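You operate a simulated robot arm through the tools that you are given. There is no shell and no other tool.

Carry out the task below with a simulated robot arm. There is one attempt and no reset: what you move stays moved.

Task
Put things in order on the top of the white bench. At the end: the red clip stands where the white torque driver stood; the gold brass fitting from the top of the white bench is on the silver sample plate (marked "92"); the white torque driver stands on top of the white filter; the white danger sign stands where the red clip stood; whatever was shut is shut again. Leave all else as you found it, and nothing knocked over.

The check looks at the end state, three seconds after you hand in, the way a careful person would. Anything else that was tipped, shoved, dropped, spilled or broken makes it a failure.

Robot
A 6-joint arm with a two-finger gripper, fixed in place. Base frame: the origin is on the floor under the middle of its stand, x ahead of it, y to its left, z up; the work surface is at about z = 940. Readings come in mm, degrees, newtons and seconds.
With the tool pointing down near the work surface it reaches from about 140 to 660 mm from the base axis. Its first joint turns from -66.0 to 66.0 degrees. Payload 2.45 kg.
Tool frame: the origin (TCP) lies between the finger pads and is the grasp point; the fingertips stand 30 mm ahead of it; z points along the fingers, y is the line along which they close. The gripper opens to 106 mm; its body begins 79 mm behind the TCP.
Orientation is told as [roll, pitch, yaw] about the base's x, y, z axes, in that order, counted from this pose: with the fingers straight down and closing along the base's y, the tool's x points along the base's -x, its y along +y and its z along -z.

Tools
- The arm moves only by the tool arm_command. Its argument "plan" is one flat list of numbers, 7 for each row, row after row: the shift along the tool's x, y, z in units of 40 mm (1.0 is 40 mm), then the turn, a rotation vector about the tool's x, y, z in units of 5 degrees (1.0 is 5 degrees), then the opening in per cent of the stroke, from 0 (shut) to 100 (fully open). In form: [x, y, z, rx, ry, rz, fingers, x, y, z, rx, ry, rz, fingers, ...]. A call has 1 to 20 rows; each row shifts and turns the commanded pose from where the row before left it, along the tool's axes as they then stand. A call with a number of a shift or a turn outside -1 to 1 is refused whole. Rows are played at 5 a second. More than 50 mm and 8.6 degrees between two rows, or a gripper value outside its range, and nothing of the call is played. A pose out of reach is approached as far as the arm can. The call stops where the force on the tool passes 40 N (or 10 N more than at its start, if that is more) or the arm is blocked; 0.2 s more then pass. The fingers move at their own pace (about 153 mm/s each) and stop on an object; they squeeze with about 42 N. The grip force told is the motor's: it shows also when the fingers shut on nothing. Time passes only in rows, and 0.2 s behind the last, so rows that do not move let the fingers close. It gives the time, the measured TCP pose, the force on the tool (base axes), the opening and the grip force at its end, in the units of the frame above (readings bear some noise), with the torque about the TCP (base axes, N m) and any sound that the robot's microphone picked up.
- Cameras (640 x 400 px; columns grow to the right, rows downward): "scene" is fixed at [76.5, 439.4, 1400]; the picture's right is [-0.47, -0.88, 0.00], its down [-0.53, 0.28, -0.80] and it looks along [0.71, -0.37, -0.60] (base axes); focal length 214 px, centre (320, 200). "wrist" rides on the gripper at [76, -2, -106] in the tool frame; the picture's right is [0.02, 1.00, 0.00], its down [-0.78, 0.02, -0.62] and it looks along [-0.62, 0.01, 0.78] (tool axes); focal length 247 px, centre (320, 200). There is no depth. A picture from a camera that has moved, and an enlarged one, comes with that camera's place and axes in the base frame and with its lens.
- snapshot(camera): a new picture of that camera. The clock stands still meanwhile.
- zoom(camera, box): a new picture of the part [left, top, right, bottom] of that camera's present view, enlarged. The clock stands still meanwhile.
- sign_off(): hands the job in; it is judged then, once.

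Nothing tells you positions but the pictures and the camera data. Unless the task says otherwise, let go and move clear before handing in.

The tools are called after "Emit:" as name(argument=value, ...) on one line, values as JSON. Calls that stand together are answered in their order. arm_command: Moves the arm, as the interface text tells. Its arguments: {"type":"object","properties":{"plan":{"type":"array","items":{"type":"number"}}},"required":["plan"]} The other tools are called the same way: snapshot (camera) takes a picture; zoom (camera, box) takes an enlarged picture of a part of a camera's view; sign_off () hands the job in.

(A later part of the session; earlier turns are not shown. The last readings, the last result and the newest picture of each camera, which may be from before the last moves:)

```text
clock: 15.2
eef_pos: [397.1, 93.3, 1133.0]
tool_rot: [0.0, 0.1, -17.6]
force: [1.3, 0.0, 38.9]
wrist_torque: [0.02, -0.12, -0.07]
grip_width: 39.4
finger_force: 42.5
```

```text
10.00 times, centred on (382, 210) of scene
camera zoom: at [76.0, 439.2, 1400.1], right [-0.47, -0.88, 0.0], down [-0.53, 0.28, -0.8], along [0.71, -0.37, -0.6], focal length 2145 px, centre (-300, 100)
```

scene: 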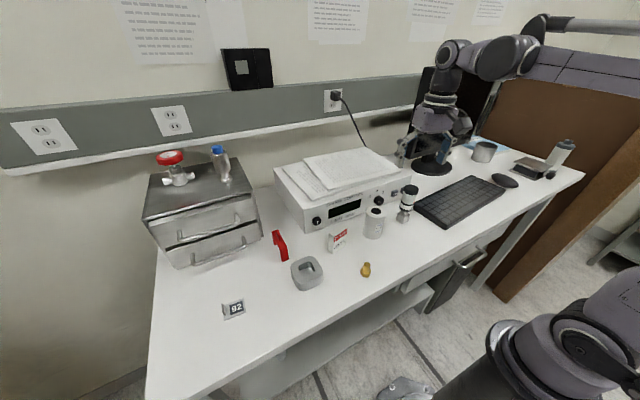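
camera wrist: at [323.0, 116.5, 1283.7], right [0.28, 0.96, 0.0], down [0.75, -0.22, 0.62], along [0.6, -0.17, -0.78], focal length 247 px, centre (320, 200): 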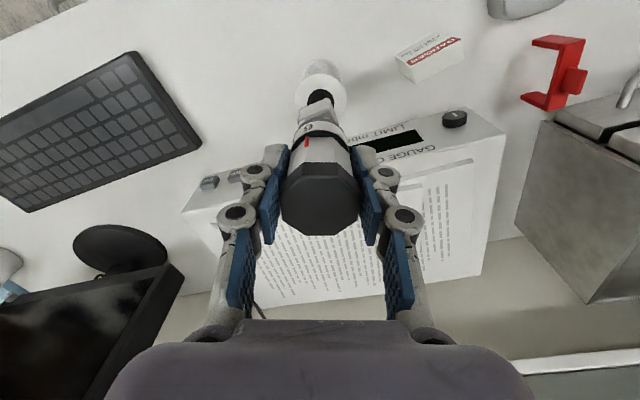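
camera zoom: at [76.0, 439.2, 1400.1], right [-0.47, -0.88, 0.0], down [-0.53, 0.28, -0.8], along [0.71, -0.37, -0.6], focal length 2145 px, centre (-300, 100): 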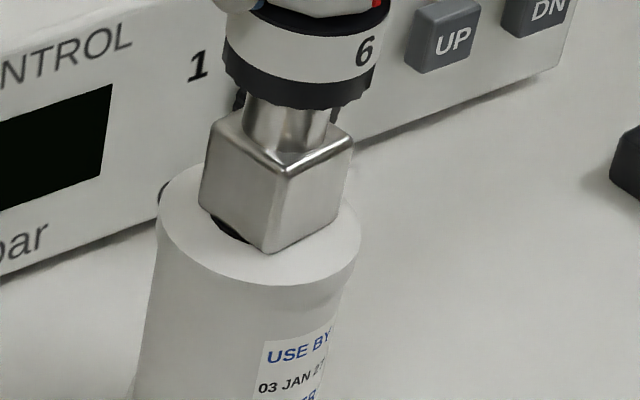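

Contact is felt at TCP z = 1133 (38.9 N). I'll back off a little to relieve the force and recheck the centring before letting go.

Emit:
arm_command(plan=[0, 0, -0.04, 0, 0, 0, 0, 0, 0, 0, 0, 0, 0, 0])

Emit:
zoom(camera="wrist", box=[265, 60, 361, 120])

Emit:
zoom(camera="scene", box=[350, 195, 414, 235])

```text
clock: 15.8
eef_pos: [397.0, 93.8, 1132.7]
tool_rot: [-0.1, 0.0, -17.4]
force: [-0.5, -1.0, 14.8]
wrist_torque: [-0.07, 0.01, -0.03]
grip_width: 39.1
finger_force: 42.5
```

```text
6.67 times, centred on (313, 90) of wrist
camera zoom: at [323.3, 116.1, 1238.9], right [0.28, 0.96, 0.0], down [0.75, -0.22, 0.62], along [0.6, -0.17, -0.78], focal length 1646 px, centre (367, 933)
```

zoom: 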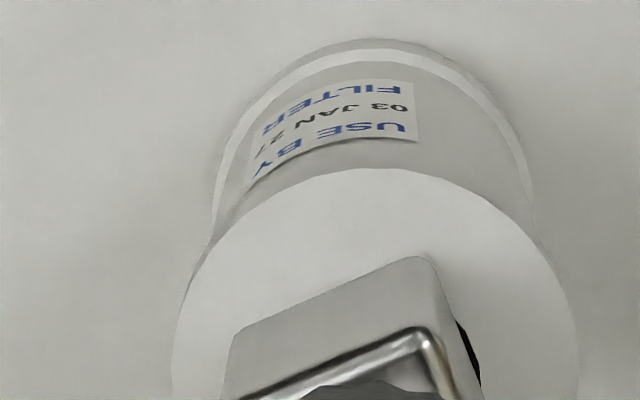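

```text
10.00 times, centred on (382, 215) of scene
camera zoom: at [76.3, 439.3, 1400.1], right [-0.47, -0.88, 0.0], down [-0.53, 0.28, -0.8], along [0.71, -0.37, -0.6], focal length 2145 px, centre (-300, 50)
```

zoom: 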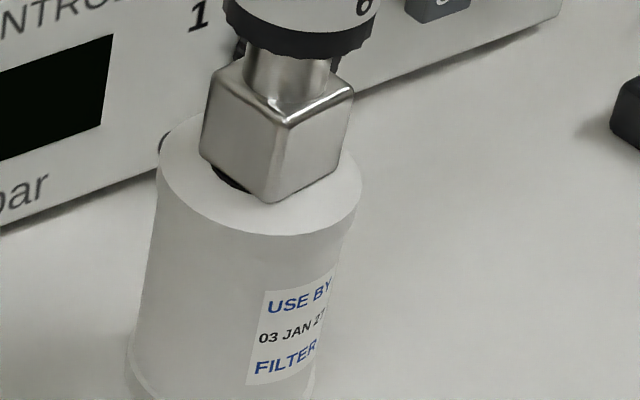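

The driver is centred on the filter within about 1–2 mm. I'll ease off slightly and open the fingers gently.

Emit:
arm_command(plan=[0, 0, -0.015, 0, 0, 0, 0, 0, 0, 0, 0, 0, 0, 0, 0, 0, 0, 0, 0, 0, 40, 0, 0, 0, 0, 0, 0, 48, 0, 0, 0, 0, 0, 0, 60, 0, 0, 0, 0, 0, 0, 70, 0, 0, 0, 0, 0, 0, 70])

Emit:
zoom(camera="scene", box=[340, 150, 436, 230])

Emit:
snapshot(camera="wrist")

```text
clock: 17.4
eef_pos: [397.1, 95.0, 1134.3]
tool_rot: [-0.1, 0.0, -17.5]
force: [0.0, 0.8, 0.5]
wrist_torque: [-0.01, 0.01, -0.01]
grip_width: 74.0
finger_force: 0.1
```

```text
5.00 times, centred on (388, 190) of scene
camera zoom: at [76.5, 439.4, 1400.0], right [-0.47, -0.88, 0.0], down [-0.53, 0.28, -0.8], along [0.71, -0.37, -0.6], focal length 1072 px, centre (-20, 250)
```

zoom: 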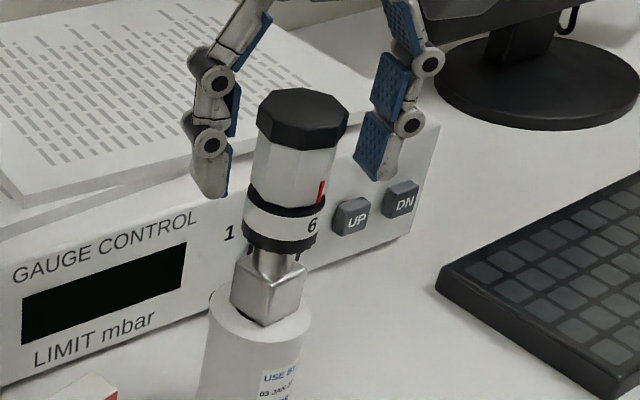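

```text
taken
camera wrist: at [323.6, 116.2, 1239.6], right [0.28, 0.96, 0.0], down [0.75, -0.22, 0.62], along [0.6, -0.17, -0.78], focal length 247 px, centre (320, 200)
```

wrist: 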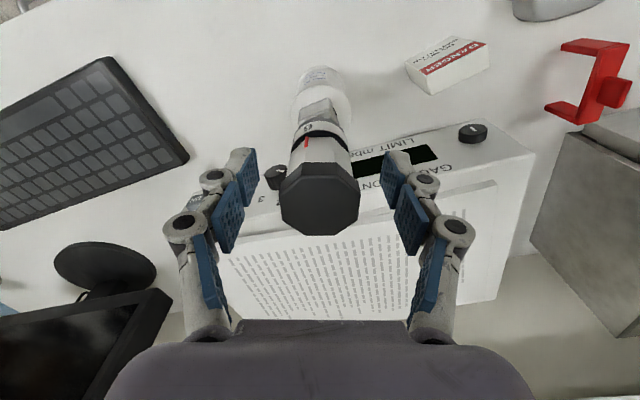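

The driver stands on the filter, upright and free. I'll rise clear, turn back to zero yaw, and move over toward the clip for a close look.

Emit:
arm_command(plan=[0, 0, -0.4, 0, 0, 0, 70, 0, 0, -0.6, 0, 0, 0, 70, 0, 0, -0.6, 0, 0, 0, 70, 0, 0, -0.5, 0, 0, 0, 70, 0, 0, 0, 0, 0, -0.875, 70, 0, 0, 0, 0, 0, -0.875, 70, 0, 0, 0, 0, 0, -0.875, 70, 0, 0, 0, 0, 0, -0.875, 70, 0.06, 0.93, 0, 0, 0, 0, 80, 0.06, 0.93, 0, 0, 0, 0, 100, 0.06, 0.93, 0, 0, 0, 0, 100, 0.06, 0.93, 0, 0, 0, 0, 100, 0.06, 0.93, 0, 0, 0, 0, 100, 0.06, 0.93, 0, 0, 0, 0, 100, 0.06, 0.93, 0, 0, 0, 0, 100, 0, 0, 0.7, 0, 0, 0, 100, 0, 0, 0.7, 0, 0, 0, 100, 0, 0, 0.6, 0, 0, 0, 100, 0, 0, 0, 0, 0, 0, 100])

Emit:
snapshot(camera="wrist")

Emit:
snapshot(camera="scene")

```text
clock: 21.4
eef_pos: [380.6, 355.6, 1136.7]
tool_rot: [0.0, 0.0, 0.0]
force: [0.1, -0.1, 0.5]
wrist_torque: [0.01, 0.02, 0.0]
grip_width: 106.2
finger_force: 0.0
```

```text
taken
camera wrist: at [304.2, 353.8, 1243.2], right [-0.02, 1.0, 0.0], down [0.78, 0.02, 0.62], along [0.62, 0.01, -0.78], focal length 247 px, centre (320, 200)
```

wrist: 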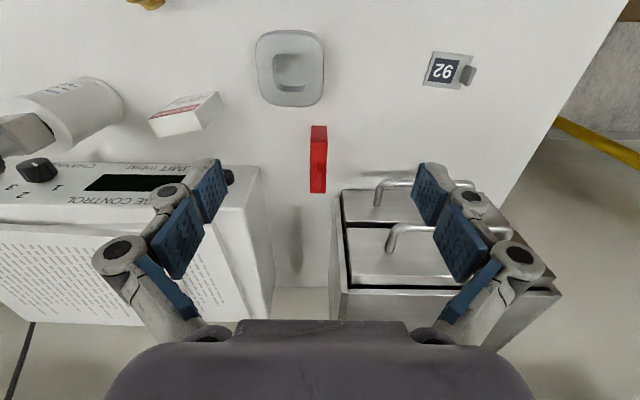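

```text
taken
```

scene: 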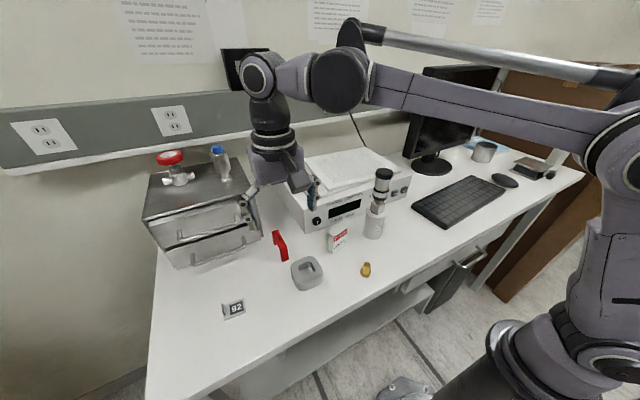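

Emit:
zoom(camera="wrist", box=[270, 120, 366, 200])

Emit:
zoom(camera="scene", box=[200, 170, 328, 270])

Emit:
zoom(camera="wrist", box=[320, 140, 480, 300])

```text
5.00 times, centred on (318, 160) of wrist
camera zoom: at [304.2, 353.8, 1243.2], right [-0.02, 1.0, 0.0], down [0.78, 0.02, 0.62], along [0.62, 0.01, -0.78], focal length 1235 px, centre (330, 400)
```

zoom: 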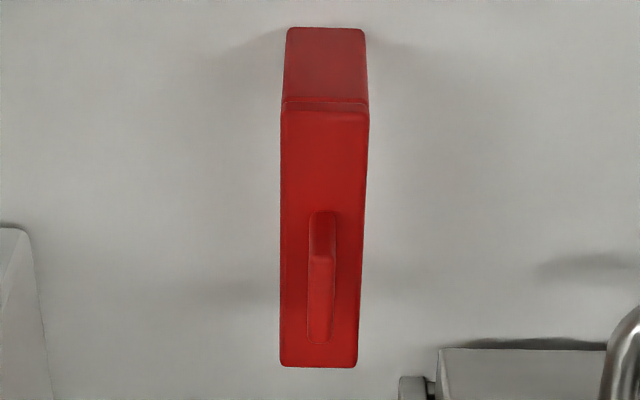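

```text
4.00 times, centred on (264, 220) of scene
camera zoom: at [76.5, 439.4, 1400.0], right [-0.47, -0.88, 0.0], down [-0.53, 0.28, -0.8], along [0.71, -0.37, -0.6], focal length 858 px, centre (544, 120)
```

zoom: 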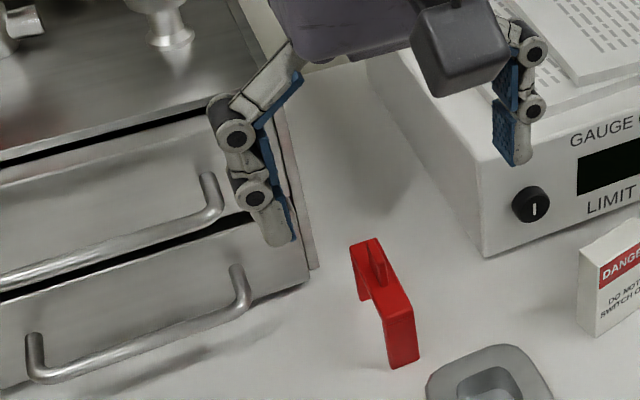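

```text
2.50 times, centred on (400, 220) of wrist
camera zoom: at [304.2, 353.8, 1243.2], right [-0.02, 1.0, 0.0], down [0.78, 0.02, 0.62], along [0.62, 0.01, -0.78], focal length 617 px, centre (120, 150)
```

zoom: 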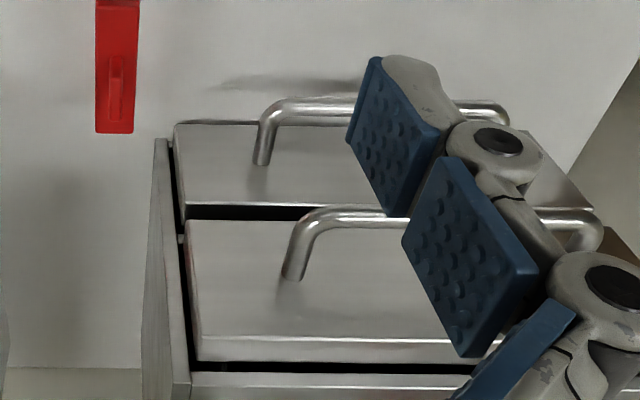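

The clip measures x 425–499, y 345–365, bar top z ≈ 984, and its centre is (462, 355) with no yaw. I'll go above it with a narrower opening, then check the clearance to the cabinet handles.

Emit:
arm_command(plan=[-0.67, 0, 0, 0, 0, 0, 55, -0.67, -0.01, 0, 0, 0, 0, 55, -0.67, -0.01, 0, 0, 0, 0, 55, 0, 0, 0.6, 0, 0, 0, 55, 0, 0, 0.6, 0, 0, 0, 55, 0, 0, 0.6, 0, 0, 0, 55, 0, 0, 0, 0, 0, 0, 55])

Emit:
snapshot(camera="wrist")

Emit:
zoom(camera="scene", box=[200, 150, 360, 260])

```text
clock: 23.0
eef_pos: [460.0, 355.1, 1064.9]
tool_rot: [0.0, 0.0, 0.0]
force: [0.0, 0.2, 0.1]
wrist_torque: [0.01, 0.03, 0.02]
grip_width: 58.4
finger_force: 0.1
```

```text
taken
camera wrist: at [383.3, 352.8, 1171.8], right [-0.02, 1.0, 0.0], down [0.78, 0.02, 0.62], along [0.62, 0.01, -0.78], focal length 247 px, centre (320, 200)
```

wrist: 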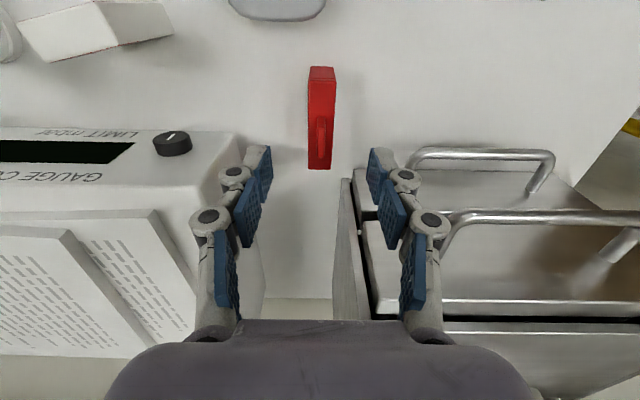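

```text
3.64 times, centred on (280, 205) of scene
camera zoom: at [76.5, 439.4, 1400.0], right [-0.47, -0.88, 0.0], down [-0.53, 0.28, -0.8], along [0.71, -0.37, -0.6], focal length 780 px, centre (466, 182)
```

zoom: 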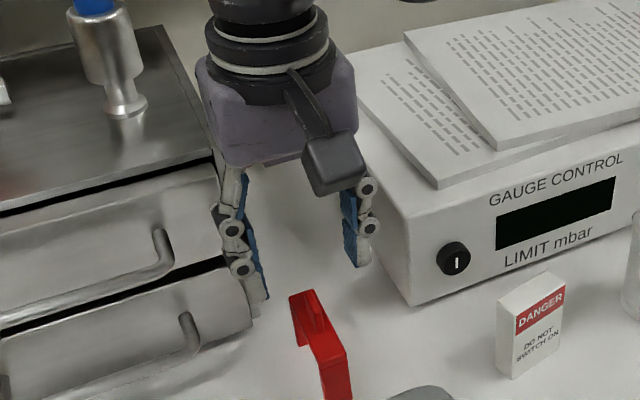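

There's good clearance to the handles, and the clip is centred between the fingers. I'll descend to z ≈ 986.

Emit:
arm_command(plan=[-0.04, 0, 0.5, 0, 0, 0, 55, 0, 0, 0.6, 0, 0, 0, 55, 0, 0, 0.5, 0, 0, 0, 55, 0, 0, 0.37, 0, 0, 0, 55, 0, 0, 0, 0, 0, 0, 55])

Emit:
snapshot(camera="wrist")

Emit:
zoom(camera="scene", box=[220, 180, 348, 260])

```text
clock: 24.2
eef_pos: [461.4, 353.7, 986.5]
tool_rot: [-0.1, -0.1, 0.1]
force: [0.9, 0.7, 0.1]
wrist_torque: [-0.02, 0.01, 0.0]
grip_width: 58.3
finger_force: 0.1
```

```text
taken
camera wrist: at [384.7, 352.4, 1092.8], right [-0.02, 1.0, 0.0], down [0.78, 0.02, 0.62], along [0.62, 0.01, -0.78], focal length 247 px, centre (320, 200)
```

wrist: 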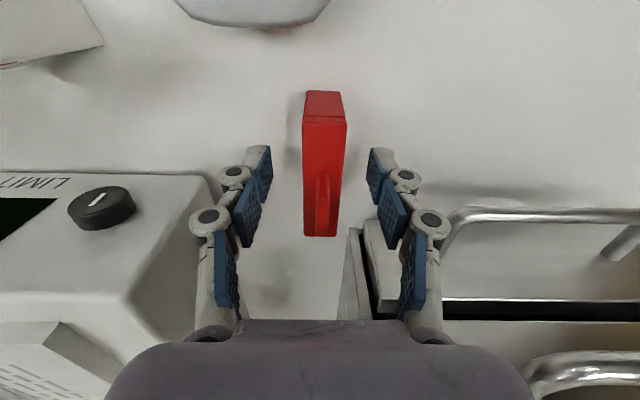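

```text
5.00 times, centred on (284, 220) of scene
camera zoom: at [76.5, 439.4, 1400.0], right [-0.47, -0.88, 0.0], down [-0.53, 0.28, -0.8], along [0.71, -0.37, -0.6], focal length 1072 px, centre (500, 100)
```

zoom: 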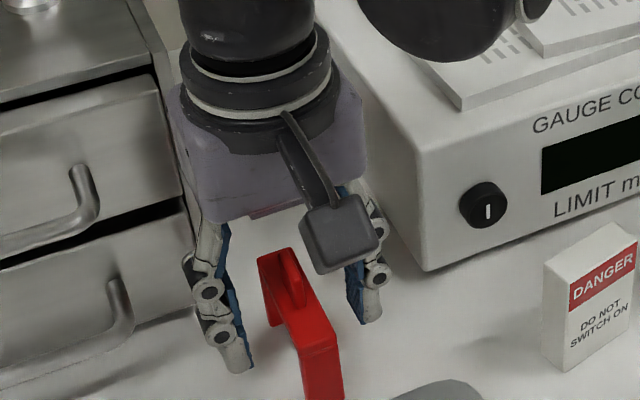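

Emit:
arm_command(plan=[0, 0, 0, 0, 0, 0, 30, 0, 0, 0, 0, 0, 0, 15, 0, 0, 0, 0, 0, 0, 0, 0, 0, 0, 0, 0, 0, 0, 0, 0, 0, 0, 0, 0, 0])

Emit:
snapshot(camera="wrist")

```text
clock: 25.4
eef_pos: [461.5, 353.5, 986.9]
tool_rot: [0.1, 0.1, -0.1]
force: [0.3, 0.2, -0.6]
wrist_torque: [0.04, -0.02, -0.03]
grip_width: 16.0
finger_force: 40.9
```

```text
taken
camera wrist: at [384.7, 352.4, 1093.0], right [-0.02, 1.0, 0.0], down [0.78, 0.02, 0.62], along [0.62, 0.01, -0.78], focal length 247 px, centre (320, 200)
```

wrist: 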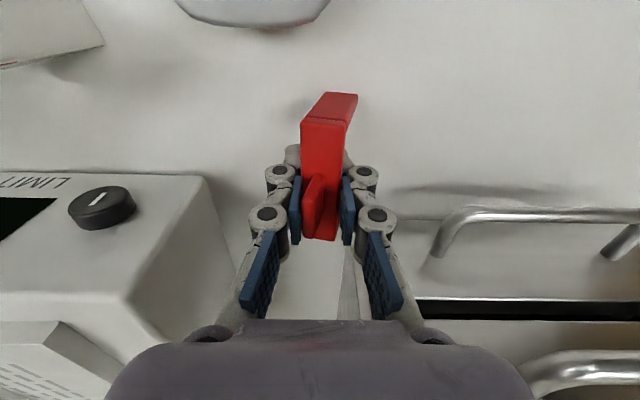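

The clip seems to have tilted on closing (16 mm instead of 19 mm). I'll look closer before doing anything else.

Emit:
zoom(camera="wrist", box=[256, 80, 384, 260])

Emit:
zoom(camera="scene", box=[250, 205, 330, 265])

```text
2.22 times, centred on (320, 170) of wrist
camera zoom: at [384.7, 352.4, 1093.0], right [-0.02, 1.0, 0.0], down [0.78, 0.02, 0.62], along [0.62, 0.01, -0.78], focal length 549 px, centre (320, 267)
```

zoom: 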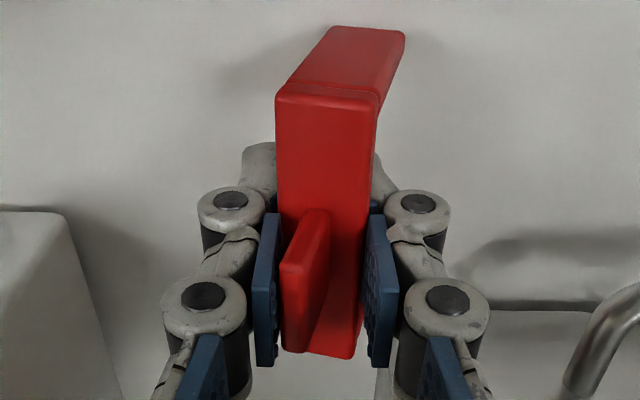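

```text
6.67 times, centred on (290, 235) of scene
camera zoom: at [76.5, 439.4, 1400.0], right [-0.47, -0.88, 0.0], down [-0.53, 0.28, -0.8], along [0.71, -0.37, -0.6], focal length 1430 px, centre (520, -33)
```

zoom: 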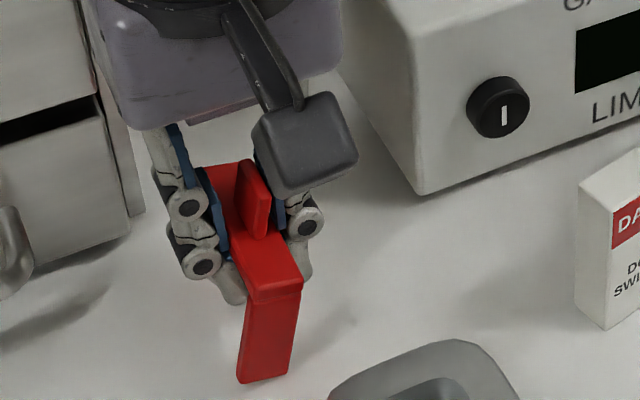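

The first finger to touch tipped the clip about 14° and it is now clamped leaning toward -y. I'll lift it as held, then roll the gripper to bring the clip upright in the air, set it down upright in a free spot and regrip it by its fin.

Emit:
arm_command(plan=[0, 0, -0.25, 0, 0, 0, 0, 0, 0, -0.5, 0, 0, 0, 0, 0, 0, -0.5, 0, 0, 0, 0, 0, 0, -0.5, 0, 0, 0, 0, 0, 0, 0, 0, 0, 0, 0])

Emit:
snapshot(camera="wrist")

Emit:
zoom(camera="scene", box=[220, 160, 348, 260])

```text
clock: 26.6
eef_pos: [462.7, 354.9, 1056.7]
tool_rot: [0.0, 0.1, 0.0]
force: [-0.9, 0.2, 0.4]
wrist_torque: [-0.01, 0.01, -0.02]
grip_width: 16.0
finger_force: 40.8
```

```text
taken
camera wrist: at [385.5, 352.0, 1163.1], right [-0.02, 1.0, 0.0], down [0.78, 0.02, 0.62], along [0.62, 0.01, -0.78], focal length 247 px, centre (320, 200)
```

wrist: 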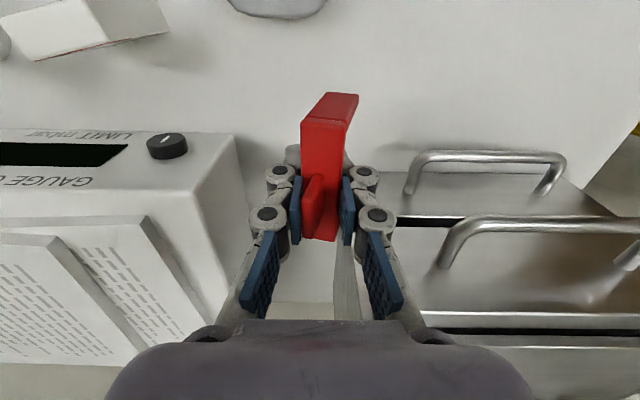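

```text
4.00 times, centred on (284, 210) of scene
camera zoom: at [76.5, 439.4, 1400.0], right [-0.47, -0.88, 0.0], down [-0.53, 0.28, -0.8], along [0.71, -0.37, -0.6], focal length 858 px, centre (464, 160)
```

zoom: 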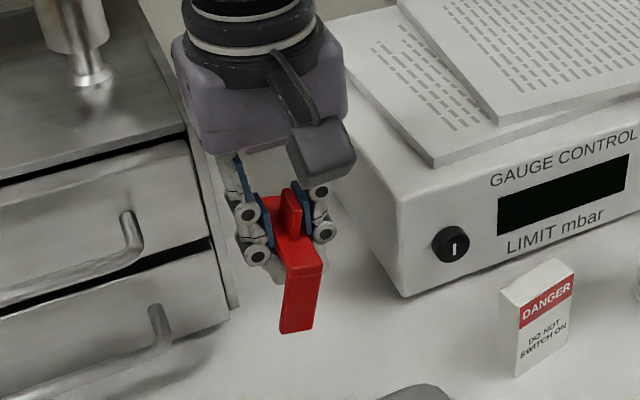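

The clip holds firmly. I'll carry it clear over the front of the bench to the free area near (295, -10), keeping away from the driver stack.

Emit:
arm_command(plan=[0, 0, -0.55, 0, 0, 0, 0, 0, 0, -0.55, 0, 0, 0, 0, 0.84, 0, 0, 0, 0, 0, 0, 0.84, 0, 0, 0, 0, 0, 0, 0.84, 0, 0, 0, 0, 0, 0, 0.84, 0, 0, 0, 0, 0, 0, 0.84, 0, 0, 0, 0, 0, 0, 0, -0.9125, 0, 0, 0, 0, 0, 0, -0.9125, 0, 0, 0, 0, 0, 0, -0.9125, 0, 0, 0, 0, 0, 0, -0.9125, 0, 0, 0, 0, 0, 0, -0.9125, 0, 0, 0, 0, 0, 0, -0.9125, 0, 0, 0, 0, 0, 0, -0.9125, 0, 0, 0, 0, 0, 0, -0.9125, 0, 0, 0, 0, 0, 0, -0.9125, 0, 0, 0, 0, 0, 0, -0.9125, 0, 0, 0, 0, 0, 0, 0, 0, 0, 0, 0, 0])

Emit:
snapshot(camera="wrist")

Emit:
snapshot(camera="scene")

```text
clock: 30.4
eef_pos: [295.2, -11.0, 1101.6]
tool_rot: [0.0, -0.1, 0.0]
force: [-0.1, -0.1, -0.5]
wrist_torque: [-0.01, 0.0, 0.02]
grip_width: 15.9
finger_force: 40.6
```

```text
taken
camera wrist: at [217.8, -12.9, 1207.8], right [-0.02, 1.0, 0.0], down [0.78, 0.02, 0.62], along [0.62, 0.01, -0.78], focal length 247 px, centre (320, 200)
```

wrist: 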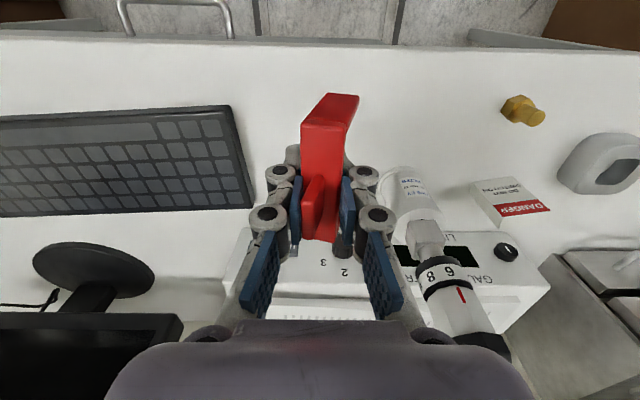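

```text
taken
```

scene: 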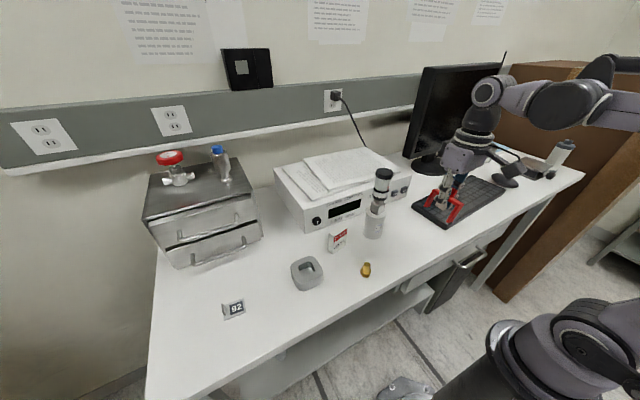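

Now I'll measure the clip's tilt in the gripper precisely from this clean view.

Emit:
zoom(camera="wrist", box=[272, 85, 368, 145])

Emit:
zoom(camera="wrist", box=[272, 145, 368, 250])

Emit:
zoom(camera="scene", box=[400, 160, 500, 240])

```text
6.67 times, centred on (320, 115) of wrist
camera zoom: at [217.8, -12.9, 1207.8], right [-0.02, 1.0, 0.0], down [0.78, 0.02, 0.62], along [0.62, 0.01, -0.78], focal length 1646 px, centre (320, 767)
```

zoom: 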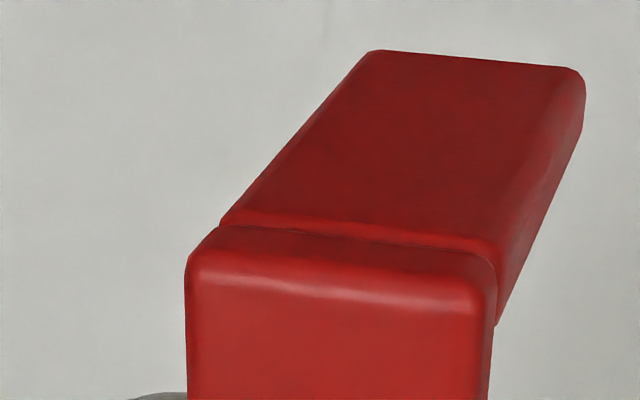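

```text
3.81 times, centred on (320, 198) of wrist
camera zoom: at [217.8, -12.9, 1207.8], right [-0.02, 1.0, 0.0], down [0.78, 0.02, 0.62], along [0.62, 0.01, -0.78], focal length 941 px, centre (320, 210)
```

zoom: 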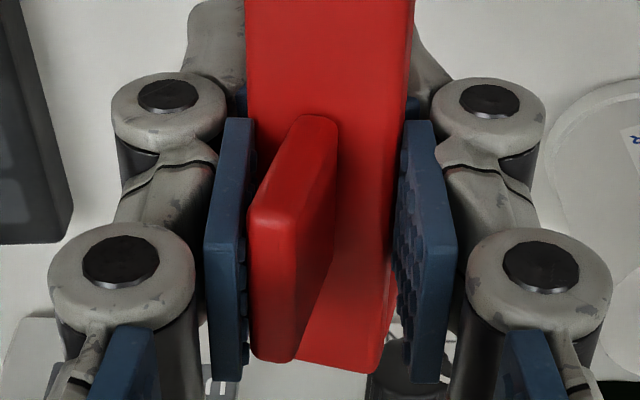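

```text
5.00 times, centred on (450, 200) of scene
camera zoom: at [76.5, 439.3, 1400.0], right [-0.47, -0.88, 0.0], down [-0.53, 0.28, -0.8], along [0.71, -0.37, -0.6], focal length 1072 px, centre (-330, 200)
```

zoom: 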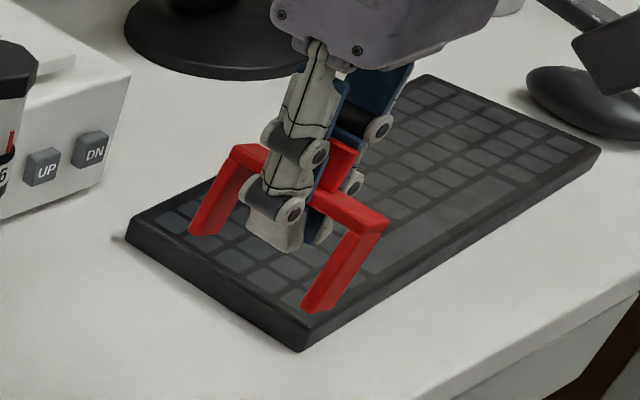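

Emit:
arm_command(plan=[0, 0, 0, 0.75, 0, 0, 0, 0, 0, 0, 0.75, 0, 0, 0, 0, 0, 0, 0.75, 0, 0, 0, 0, 0, 0, 0.75, 0, 0, 0, 0, 0, 0, 0, 0, 0, 0])

Emit:
snapshot(camera="wrist")

Emit:
zoom(camera="scene", box=[400, 160, 500, 240])

```text
clock: 31.6
eef_pos: [294.6, -11.2, 1100.2]
tool_rot: [-15.2, 0.0, 0.1]
force: [-0.6, 0.1, -0.2]
wrist_torque: [0.02, 0.02, -0.04]
grip_width: 16.1
finger_force: 40.0
```

```text
taken
camera wrist: at [217.6, 15.5, 1204.0], right [-0.02, 0.97, -0.26], down [0.78, 0.18, 0.6], along [0.62, -0.19, -0.76], focal length 247 px, centre (320, 200)
```

wrist: 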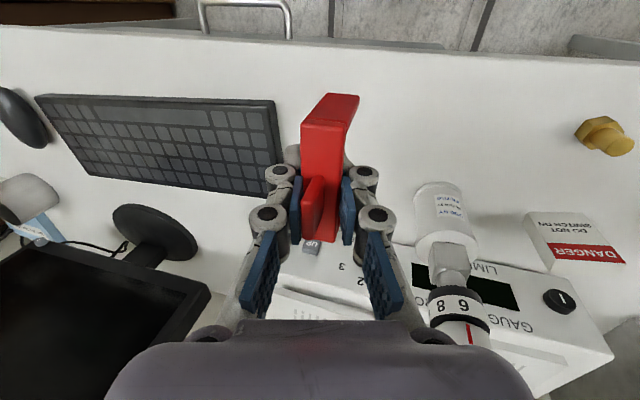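

```text
5.00 times, centred on (450, 200) of scene
camera zoom: at [76.5, 439.4, 1400.0], right [-0.47, -0.88, 0.0], down [-0.53, 0.28, -0.8], along [0.71, -0.37, -0.6], focal length 1072 px, centre (-330, 200)
```

zoom: 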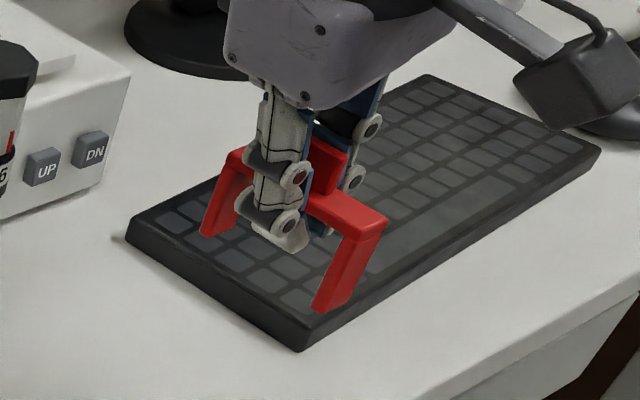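

Emit:
zoom(camera="scene", box=[424, 184, 472, 224])

Emit:
zoom(camera="wrist", box=[272, 85, 368, 145])

```text
10.00 times, centred on (448, 204) of scene
camera zoom: at [76.5, 439.4, 1400.0], right [-0.47, -0.88, 0.0], down [-0.53, 0.28, -0.8], along [0.71, -0.37, -0.6], focal length 2145 px, centre (-960, 160)
```

zoom: 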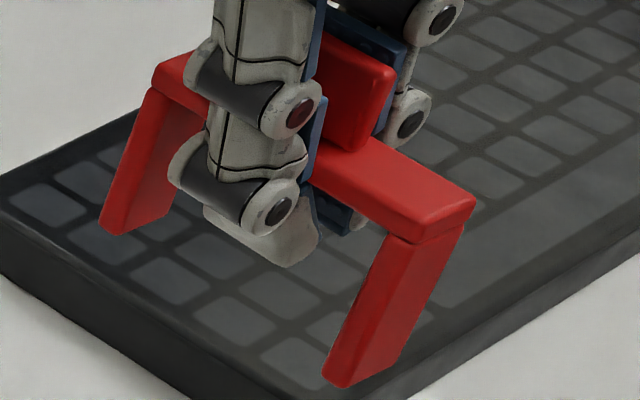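

```text
6.67 times, centred on (320, 115) of wrist
camera zoom: at [217.6, 15.5, 1204.0], right [-0.02, 0.97, -0.26], down [0.78, 0.18, 0.6], along [0.62, -0.19, -0.76], focal length 1646 px, centre (320, 767)
```

zoom: 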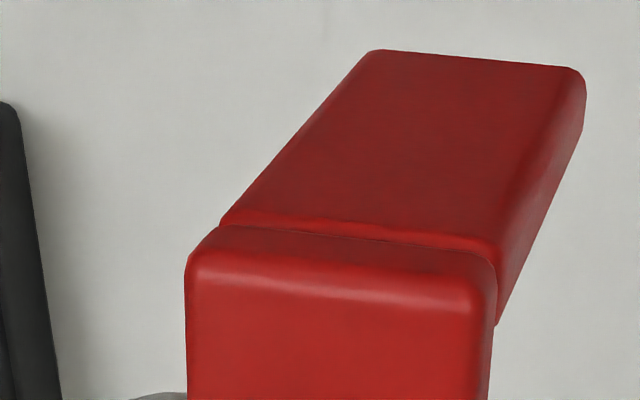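

The clip is now upright within about 1°. I'll lower it straight down (gripper tilted), stopping short of the table first.

Emit:
arm_command(plan=[0, 0.17, 0.634, 0, 0, 0, 0, 0, 0.17, 0.634, 0, 0, 0, 0, 0, 0.17, 0.634, 0, 0, 0, 0, 0, 0.17, 0.634, 0, 0, 0, 0, 0, 0, 0, 0, 0, 0, 0])

Emit:
zoom(camera="scene", box=[400, 190, 496, 270])

```text
clock: 32.8
eef_pos: [293.8, -10.5, 995.8]
tool_rot: [-15.0, 0.0, 0.1]
force: [-0.1, 0.4, -0.8]
wrist_torque: [-0.01, -0.02, 0.04]
grip_width: 16.5
finger_force: 40.4
```

```text
5.00 times, centred on (448, 230) of scene
camera zoom: at [76.5, 439.4, 1400.0], right [-0.47, -0.88, 0.0], down [-0.53, 0.28, -0.8], along [0.71, -0.37, -0.6], focal length 1072 px, centre (-320, 50)
```

zoom: 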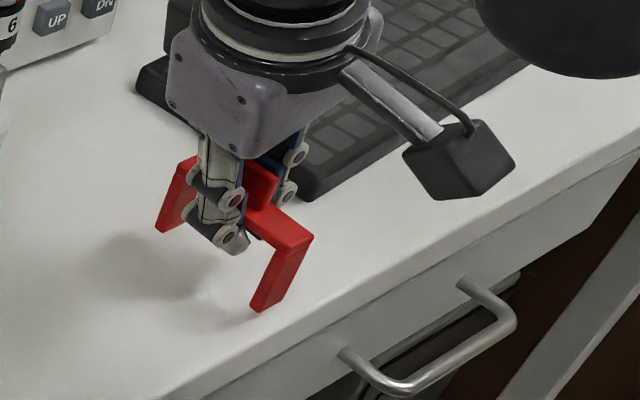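

The near leg would be close to the table edge, so I'll shift 20 mm inward and then descend in small steps until contact.

Emit:
arm_command(plan=[-0.25, 0, 0, 0, 0, 0, 0, -0.25, 0, 0, 0, 0, 0, 0, 0, 0.0194, 0.0725, 0, 0, 0, 0, 0, 0.013, 0.0483, 0, 0, 0, 0, 0, 0, 0, 0, 0, 0, 0])

Emit:
zoom(camera="scene", box=[400, 200, 480, 260])

```text
clock: 34.0
eef_pos: [313.9, -11.1, 990.3]
tool_rot: [-15.0, 0.0, 0.0]
force: [0.6, -0.4, -0.3]
wrist_torque: [-0.03, 0.02, 0.02]
grip_width: 16.0
finger_force: 40.6
```

```text
6.67 times, centred on (440, 230) of scene
camera zoom: at [76.5, 439.4, 1400.0], right [-0.47, -0.88, 0.0], down [-0.53, 0.28, -0.8], along [0.71, -0.37, -0.6], focal length 1430 px, centre (-480, 0)
```

zoom: 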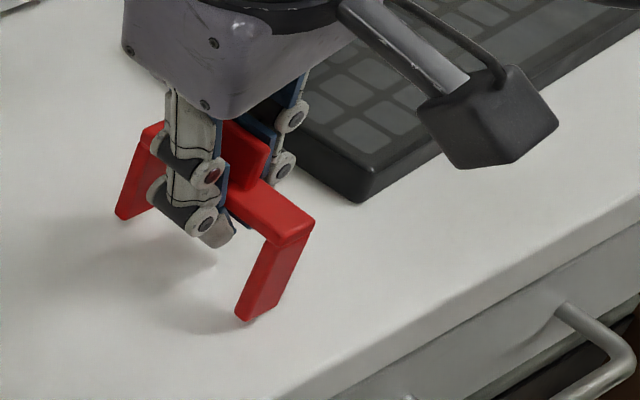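

Emit:
arm_command(plan=[0, 0.0065, 0.0242, 0, 0, 0, 0, 0, 0.0065, 0.0242, 0, 0, 0, 0, 0, 0, 0, 0, 0, 0, 0])

Emit:
zoom(camera="scene", box=[400, 205, 464, 255])

```text
clock: 34.8
eef_pos: [315.2, -11.0, 989.0]
tool_rot: [-15.0, 0.1, 0.0]
force: [-0.2, -0.1, -0.9]
wrist_torque: [0.01, -0.02, -0.03]
grip_width: 16.2
finger_force: 40.5
```

```text
8.00 times, centred on (432, 230) of scene
camera zoom: at [76.5, 439.4, 1400.0], right [-0.47, -0.88, 0.0], down [-0.53, 0.28, -0.8], along [0.71, -0.37, -0.6], focal length 1716 px, centre (-576, -40)
```

zoom: 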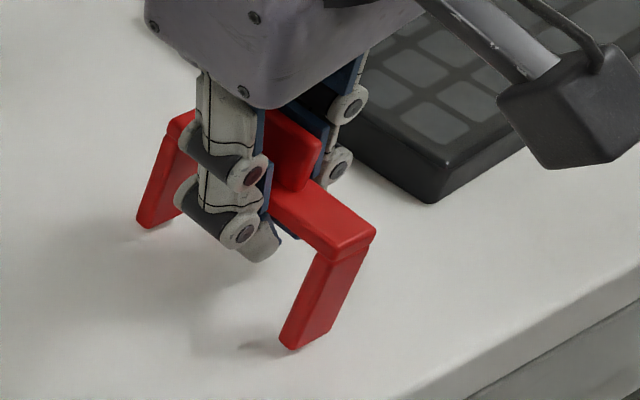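

Emit:
arm_command(plan=[0, 0.0065, 0.0242, 0, 0, 0, 0, 0, 0, 0, 0, 0, 0, 0, 0, 0.0065, 0.0242, 0, 0, 0, 0, 0, 0, 0, 0, 0, 0, 0])

Emit:
zoom(camera="scene", box=[400, 205, 464, 255])

```text
clock: 35.8
eef_pos: [315.2, -10.5, 986.2]
tool_rot: [-15.0, 0.0, 0.0]
force: [-0.3, 0.4, -0.8]
wrist_torque: [0.0, 0.0, 0.03]
grip_width: 16.4
finger_force: 39.9
```

```text
8.00 times, centred on (432, 230) of scene
camera zoom: at [76.5, 439.4, 1400.0], right [-0.47, -0.88, 0.0], down [-0.53, 0.28, -0.8], along [0.71, -0.37, -0.6], focal length 1716 px, centre (-576, -40)
```

zoom: 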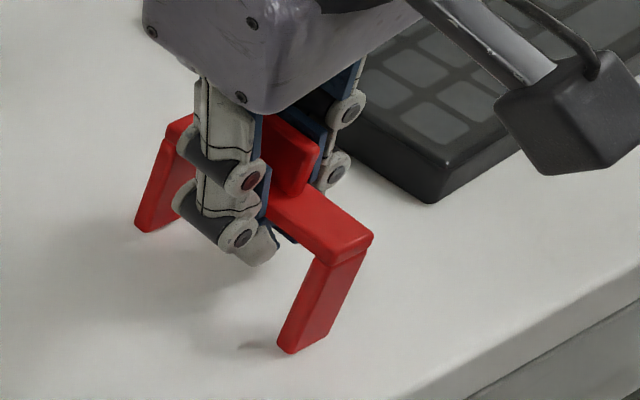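

Emit:
arm_command(plan=[0, 0.0065, 0.0242, 0, 0, 0, 0, 0, 0, 0, 0, 0, 0, 0, 0, 0.0065, 0.0242, 0, 0, 0, 0, 0, 0, 0, 0, 0, 0, 0])

Emit:
zoom(camera="scene", box=[400, 205, 464, 255])

```text
clock: 36.8
eef_pos: [314.8, -10.0, 983.4]
tool_rot: [-15.0, 0.1, 0.0]
force: [-0.1, 0.4, 0.2]
wrist_torque: [0.0, -0.02, 0.01]
grip_width: 16.1
finger_force: 40.4
```

```text
8.00 times, centred on (432, 230) of scene
camera zoom: at [76.5, 439.4, 1400.0], right [-0.47, -0.88, 0.0], down [-0.53, 0.28, -0.8], along [0.71, -0.37, -0.6], focal length 1716 px, centre (-576, -40)
```

zoom: 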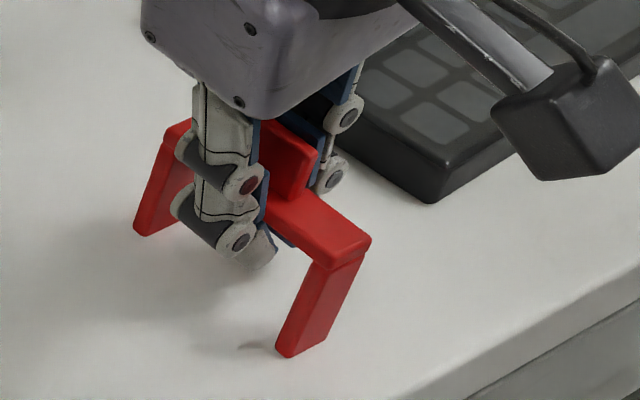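

Emit:
arm_command(plan=[0, 0.0065, 0.0242, 0, 0, 0, 0, 0, 0, 0, 0, 0, 0, 0])

Emit:
arm_command(plan=[0, 0.0065, 0.0242, 0, 0, 0, 0, 0, 0, 0, 0, 0, 0, 0])

Emit:
zoom(camera="scene", box=[400, 205, 464, 255])

```text
clock: 37.4
eef_pos: [314.3, -9.9, 983.3]
tool_rot: [-15.2, 0.0, 0.0]
force: [-3.6, 3.0, 27.7]
wrist_torque: [0.16, 0.02, -0.01]
grip_width: 16.4
finger_force: 40.2
```

```text
clock: 37.8
eef_pos: [315.6, -11.1, 983.9]
tool_rot: [-15.1, 0.1, 0.0]
force: [-2.3, 1.5, 7.7]
wrist_torque: [0.01, -0.19, -0.01]
grip_width: 16.4
finger_force: 40.3
stopped in row 1: the force on the tool passed its limit at 44 N (the readings are from after the stop); the commanded pose is now the measured one
```

```text
8.00 times, centred on (432, 230) of scene
camera zoom: at [76.3, 439.4, 1400.0], right [-0.47, -0.88, 0.0], down [-0.53, 0.28, -0.8], along [0.71, -0.37, -0.6], focal length 1716 px, centre (-576, -40)
```

zoom: 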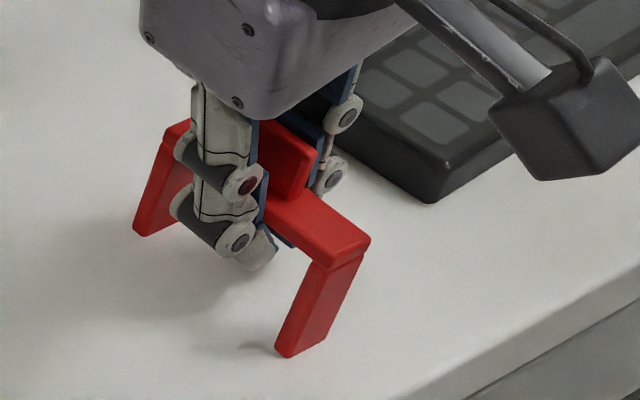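

The clip is in contact with the table at TCP z ≈ 983. I'll open the fingers gently.

Emit:
arm_command(plan=[0, 0, 0, 0, 0, 0, 18, 0, 0, 0, 0, 0, 0, 22, 0, 0, 0, 0, 0, 0, 30, 0, 0, 0, 0, 0, 0, 40, 0, 0, 0, 0, 0, 0, 50, 0, 0, 0, 0, 0, 0, 50])

Emit:
zoom(camera="scene", box=[400, 205, 464, 255])

Emit:
snapshot(camera="wrist")

```text
clock: 39.2
eef_pos: [316.4, -10.2, 984.0]
tool_rot: [-15.1, 0.0, -0.1]
force: [-0.5, 0.8, -0.1]
wrist_torque: [0.03, 0.0, 0.04]
grip_width: 53.1
finger_force: 0.0
```

```text
8.00 times, centred on (432, 230) of scene
camera zoom: at [76.5, 439.4, 1400.0], right [-0.47, -0.88, 0.0], down [-0.53, 0.28, -0.8], along [0.71, -0.37, -0.6], focal length 1716 px, centre (-576, -40)
```

zoom: 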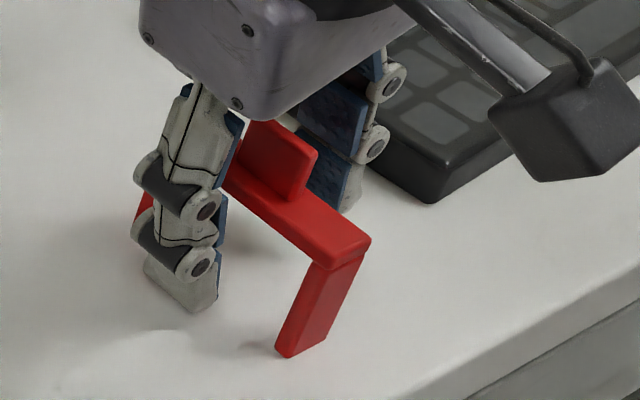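

```text
taken
camera wrist: at [238.0, 15.2, 1086.6], right [-0.02, 0.97, -0.26], down [0.78, 0.18, 0.6], along [0.62, -0.19, -0.76], focal length 247 px, centre (320, 200)
```

wrist: 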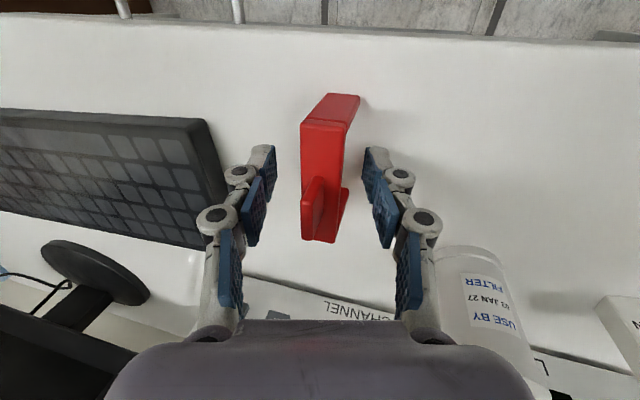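

The clip stands upright on its own. I'll retract along the tool axis, then straighten the gripper.

Emit:
arm_command(plan=[0, 0, -0.4, 0, 0, 0, 50, 0, 0, -0.6, 0, 0, 0, 50, 0, 0, -0.75, 0, 0, 0, 50, 0, 0, 0, -0.75, 0, 0, 50, 0, 0, 0, -0.75, 0, 0, 50, 0, 0, 0, -0.75, 0, 0, 50, 0, 0, 0, -0.76, 0, 0, 50, 0, 0, 0, 0, 0, 0, 50])

Emit:
snapshot(camera="wrist")

Emit:
zoom(camera="scene", box=[340, 140, 500, 260])

```text
clock: 41.0
eef_pos: [315.0, 7.3, 1050.6]
tool_rot: [0.0, 0.0, 0.0]
force: [0.1, -0.5, 0.1]
wrist_torque: [-0.03, -0.01, -0.02]
grip_width: 52.9
finger_force: 0.0
```

```text
taken
camera wrist: at [238.1, 5.7, 1157.4], right [-0.02, 1.0, 0.0], down [0.78, 0.02, 0.62], along [0.62, 0.01, -0.78], focal length 247 px, centre (320, 200)
```

wrist: 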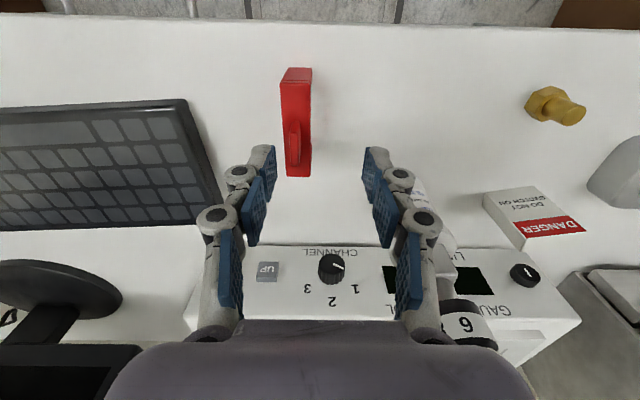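

```text
3.33 times, centred on (420, 200) of scene
camera zoom: at [76.5, 439.4, 1400.0], right [-0.47, -0.88, 0.0], down [-0.53, 0.28, -0.8], along [0.71, -0.37, -0.6], focal length 715 px, centre (-13, 200)
```

zoom: 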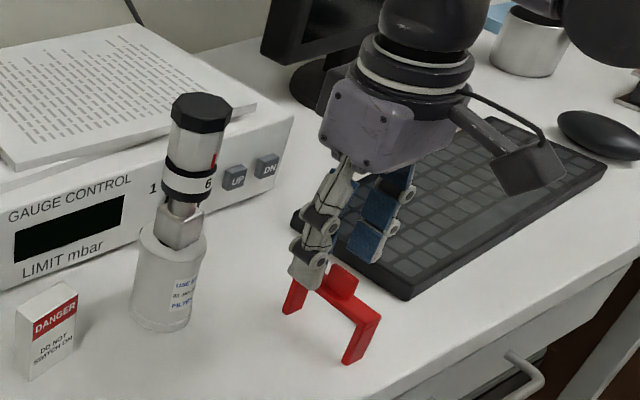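

The clip stands upright in the open. I'll zoom in to locate its fin precisely.

Emit:
zoom(camera="wrist", box=[250, 55, 346, 115])

Emit:
zoom(camera="wrist", box=[250, 115, 346, 190])

```text
6.67 times, centred on (298, 85) of wrist
camera zoom: at [238.1, 5.7, 1157.4], right [-0.02, 1.0, 0.0], down [0.78, 0.02, 0.62], along [0.62, 0.01, -0.78], focal length 1646 px, centre (467, 967)
```

zoom: 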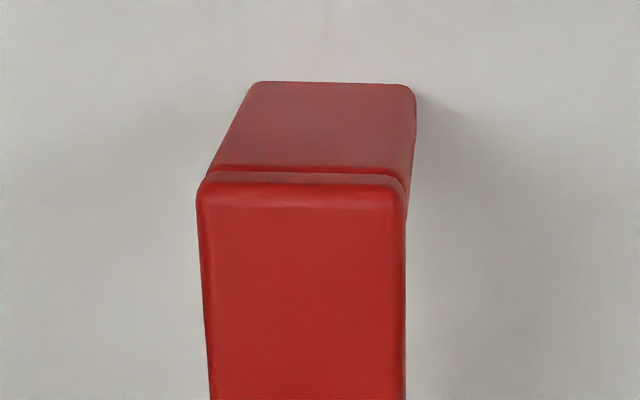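

```text
5.33 times, centred on (298, 152) of wrist
camera zoom: at [238.1, 5.7, 1157.4], right [-0.02, 1.0, 0.0], down [0.78, 0.02, 0.62], along [0.62, 0.01, -0.78], focal length 1317 px, centre (437, 453)
```

zoom: 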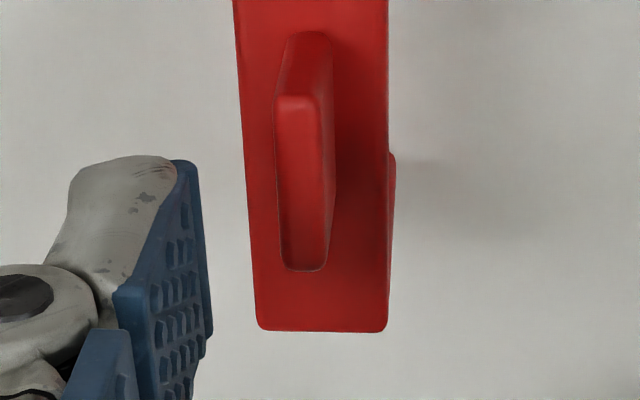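

The clip centre is at (314.8, -9.7), with its fin at x 304–328, y ≈ -10. I'll line up over the fin and lower so the fingertips end just above the bar.

Emit:
arm_command(plan=[0, -0.43, 0, 0, 0, 0, 42, 0, 0, 0.4, 0, 0, 0, 42, 0, 0, 0.3, 0, 0, 0, 42, 0, 0, 0, 0, 0, 0, 42])

Emit:
zoom(camera="wrist", box=[240, 90, 400, 250])

Emit:
zoom(camera="scene", box=[390, 180, 486, 260])

```text
clock: 42.0
eef_pos: [316.6, -10.5, 1021.3]
tool_rot: [-0.2, -0.1, 0.0]
force: [-0.1, -0.5, 0.5]
wrist_torque: [0.01, -0.01, 0.01]
grip_width: 44.5
finger_force: 0.0
```

```text
2.50 times, centred on (320, 170) of wrist
camera zoom: at [238.2, -11.3, 1129.2], right [-0.02, 1.0, 0.0], down [0.78, 0.02, 0.62], along [0.62, 0.01, -0.78], focal length 617 px, centre (320, 275)
```

zoom: 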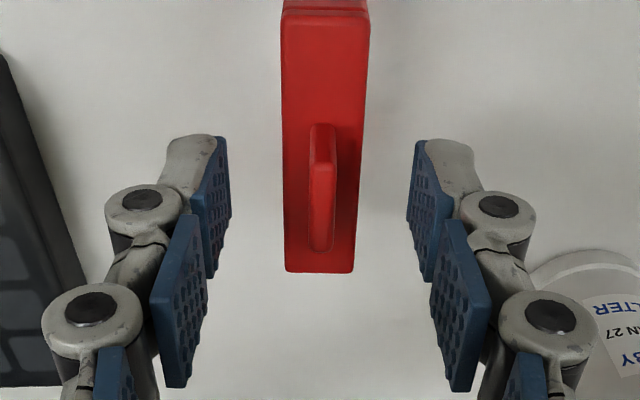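

```text
5.00 times, centred on (438, 220) of scene
camera zoom: at [76.5, 439.4, 1400.0], right [-0.47, -0.88, 0.0], down [-0.53, 0.28, -0.8], along [0.71, -0.37, -0.6], focal length 1072 px, centre (-270, 100)
```

zoom: 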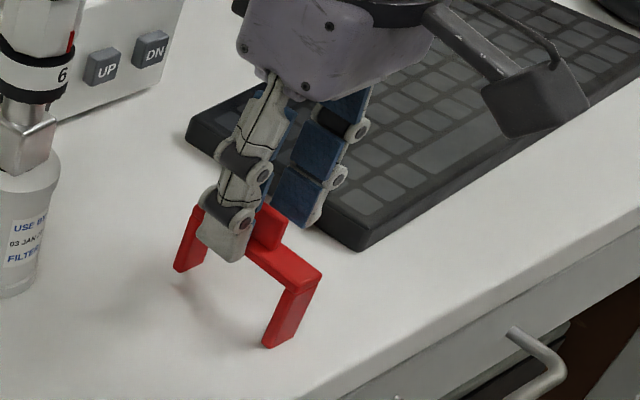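

The fin is centred between the pads. I'll lower 5 mm more and close slowly on the fin.

Emit:
arm_command(plan=[0, 0, 0.115, 0, 0, 0, 42, 0, 0, 0, 0, 0, 0, 32, 0, 0, 0, 0, 0, 0, 24, 0, 0, 0, 0, 0, 0, 17, 0, 0, 0, 0, 0, 0, 12, 0, 0, 0, 0, 0, 0, 9, 0, 0, 0, 0, 0, 0, 9])

Emit:
zoom(camera="wrist", box=[260, 90, 388, 230])

Emit:
zoom(camera="scene", box=[400, 190, 480, 260])

```text
clock: 43.6
eef_pos: [315.0, -9.5, 1019.0]
tool_rot: [0.0, 0.0, 0.0]
force: [1.3, 3.2, 20.7]
wrist_torque: [0.08, 0.0, -0.02]
grip_width: 9.6
finger_force: 0.1
```

```text
2.86 times, centred on (324, 160) of wrist
camera zoom: at [238.4, -11.3, 1125.3], right [-0.02, 1.0, 0.0], down [0.78, 0.02, 0.62], along [0.62, 0.01, -0.78], focal length 706 px, centre (309, 314)
```

zoom: 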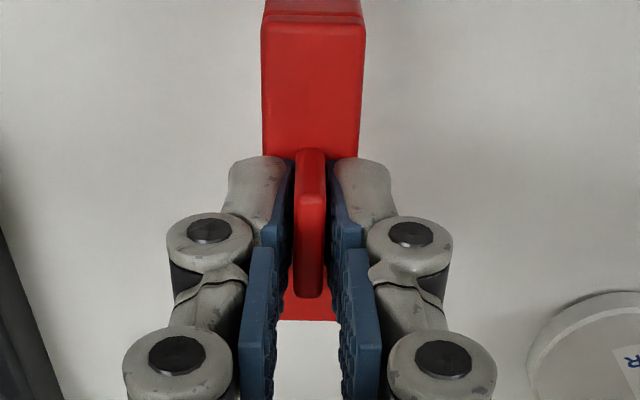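

```text
5.71 times, centred on (440, 225) of scene
camera zoom: at [76.3, 439.4, 1400.0], right [-0.47, -0.88, 0.0], down [-0.53, 0.28, -0.8], along [0.71, -0.37, -0.6], focal length 1226 px, centre (-366, 57)
```

zoom: 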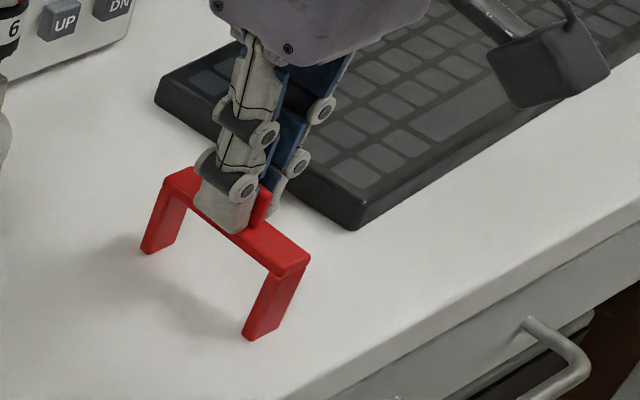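

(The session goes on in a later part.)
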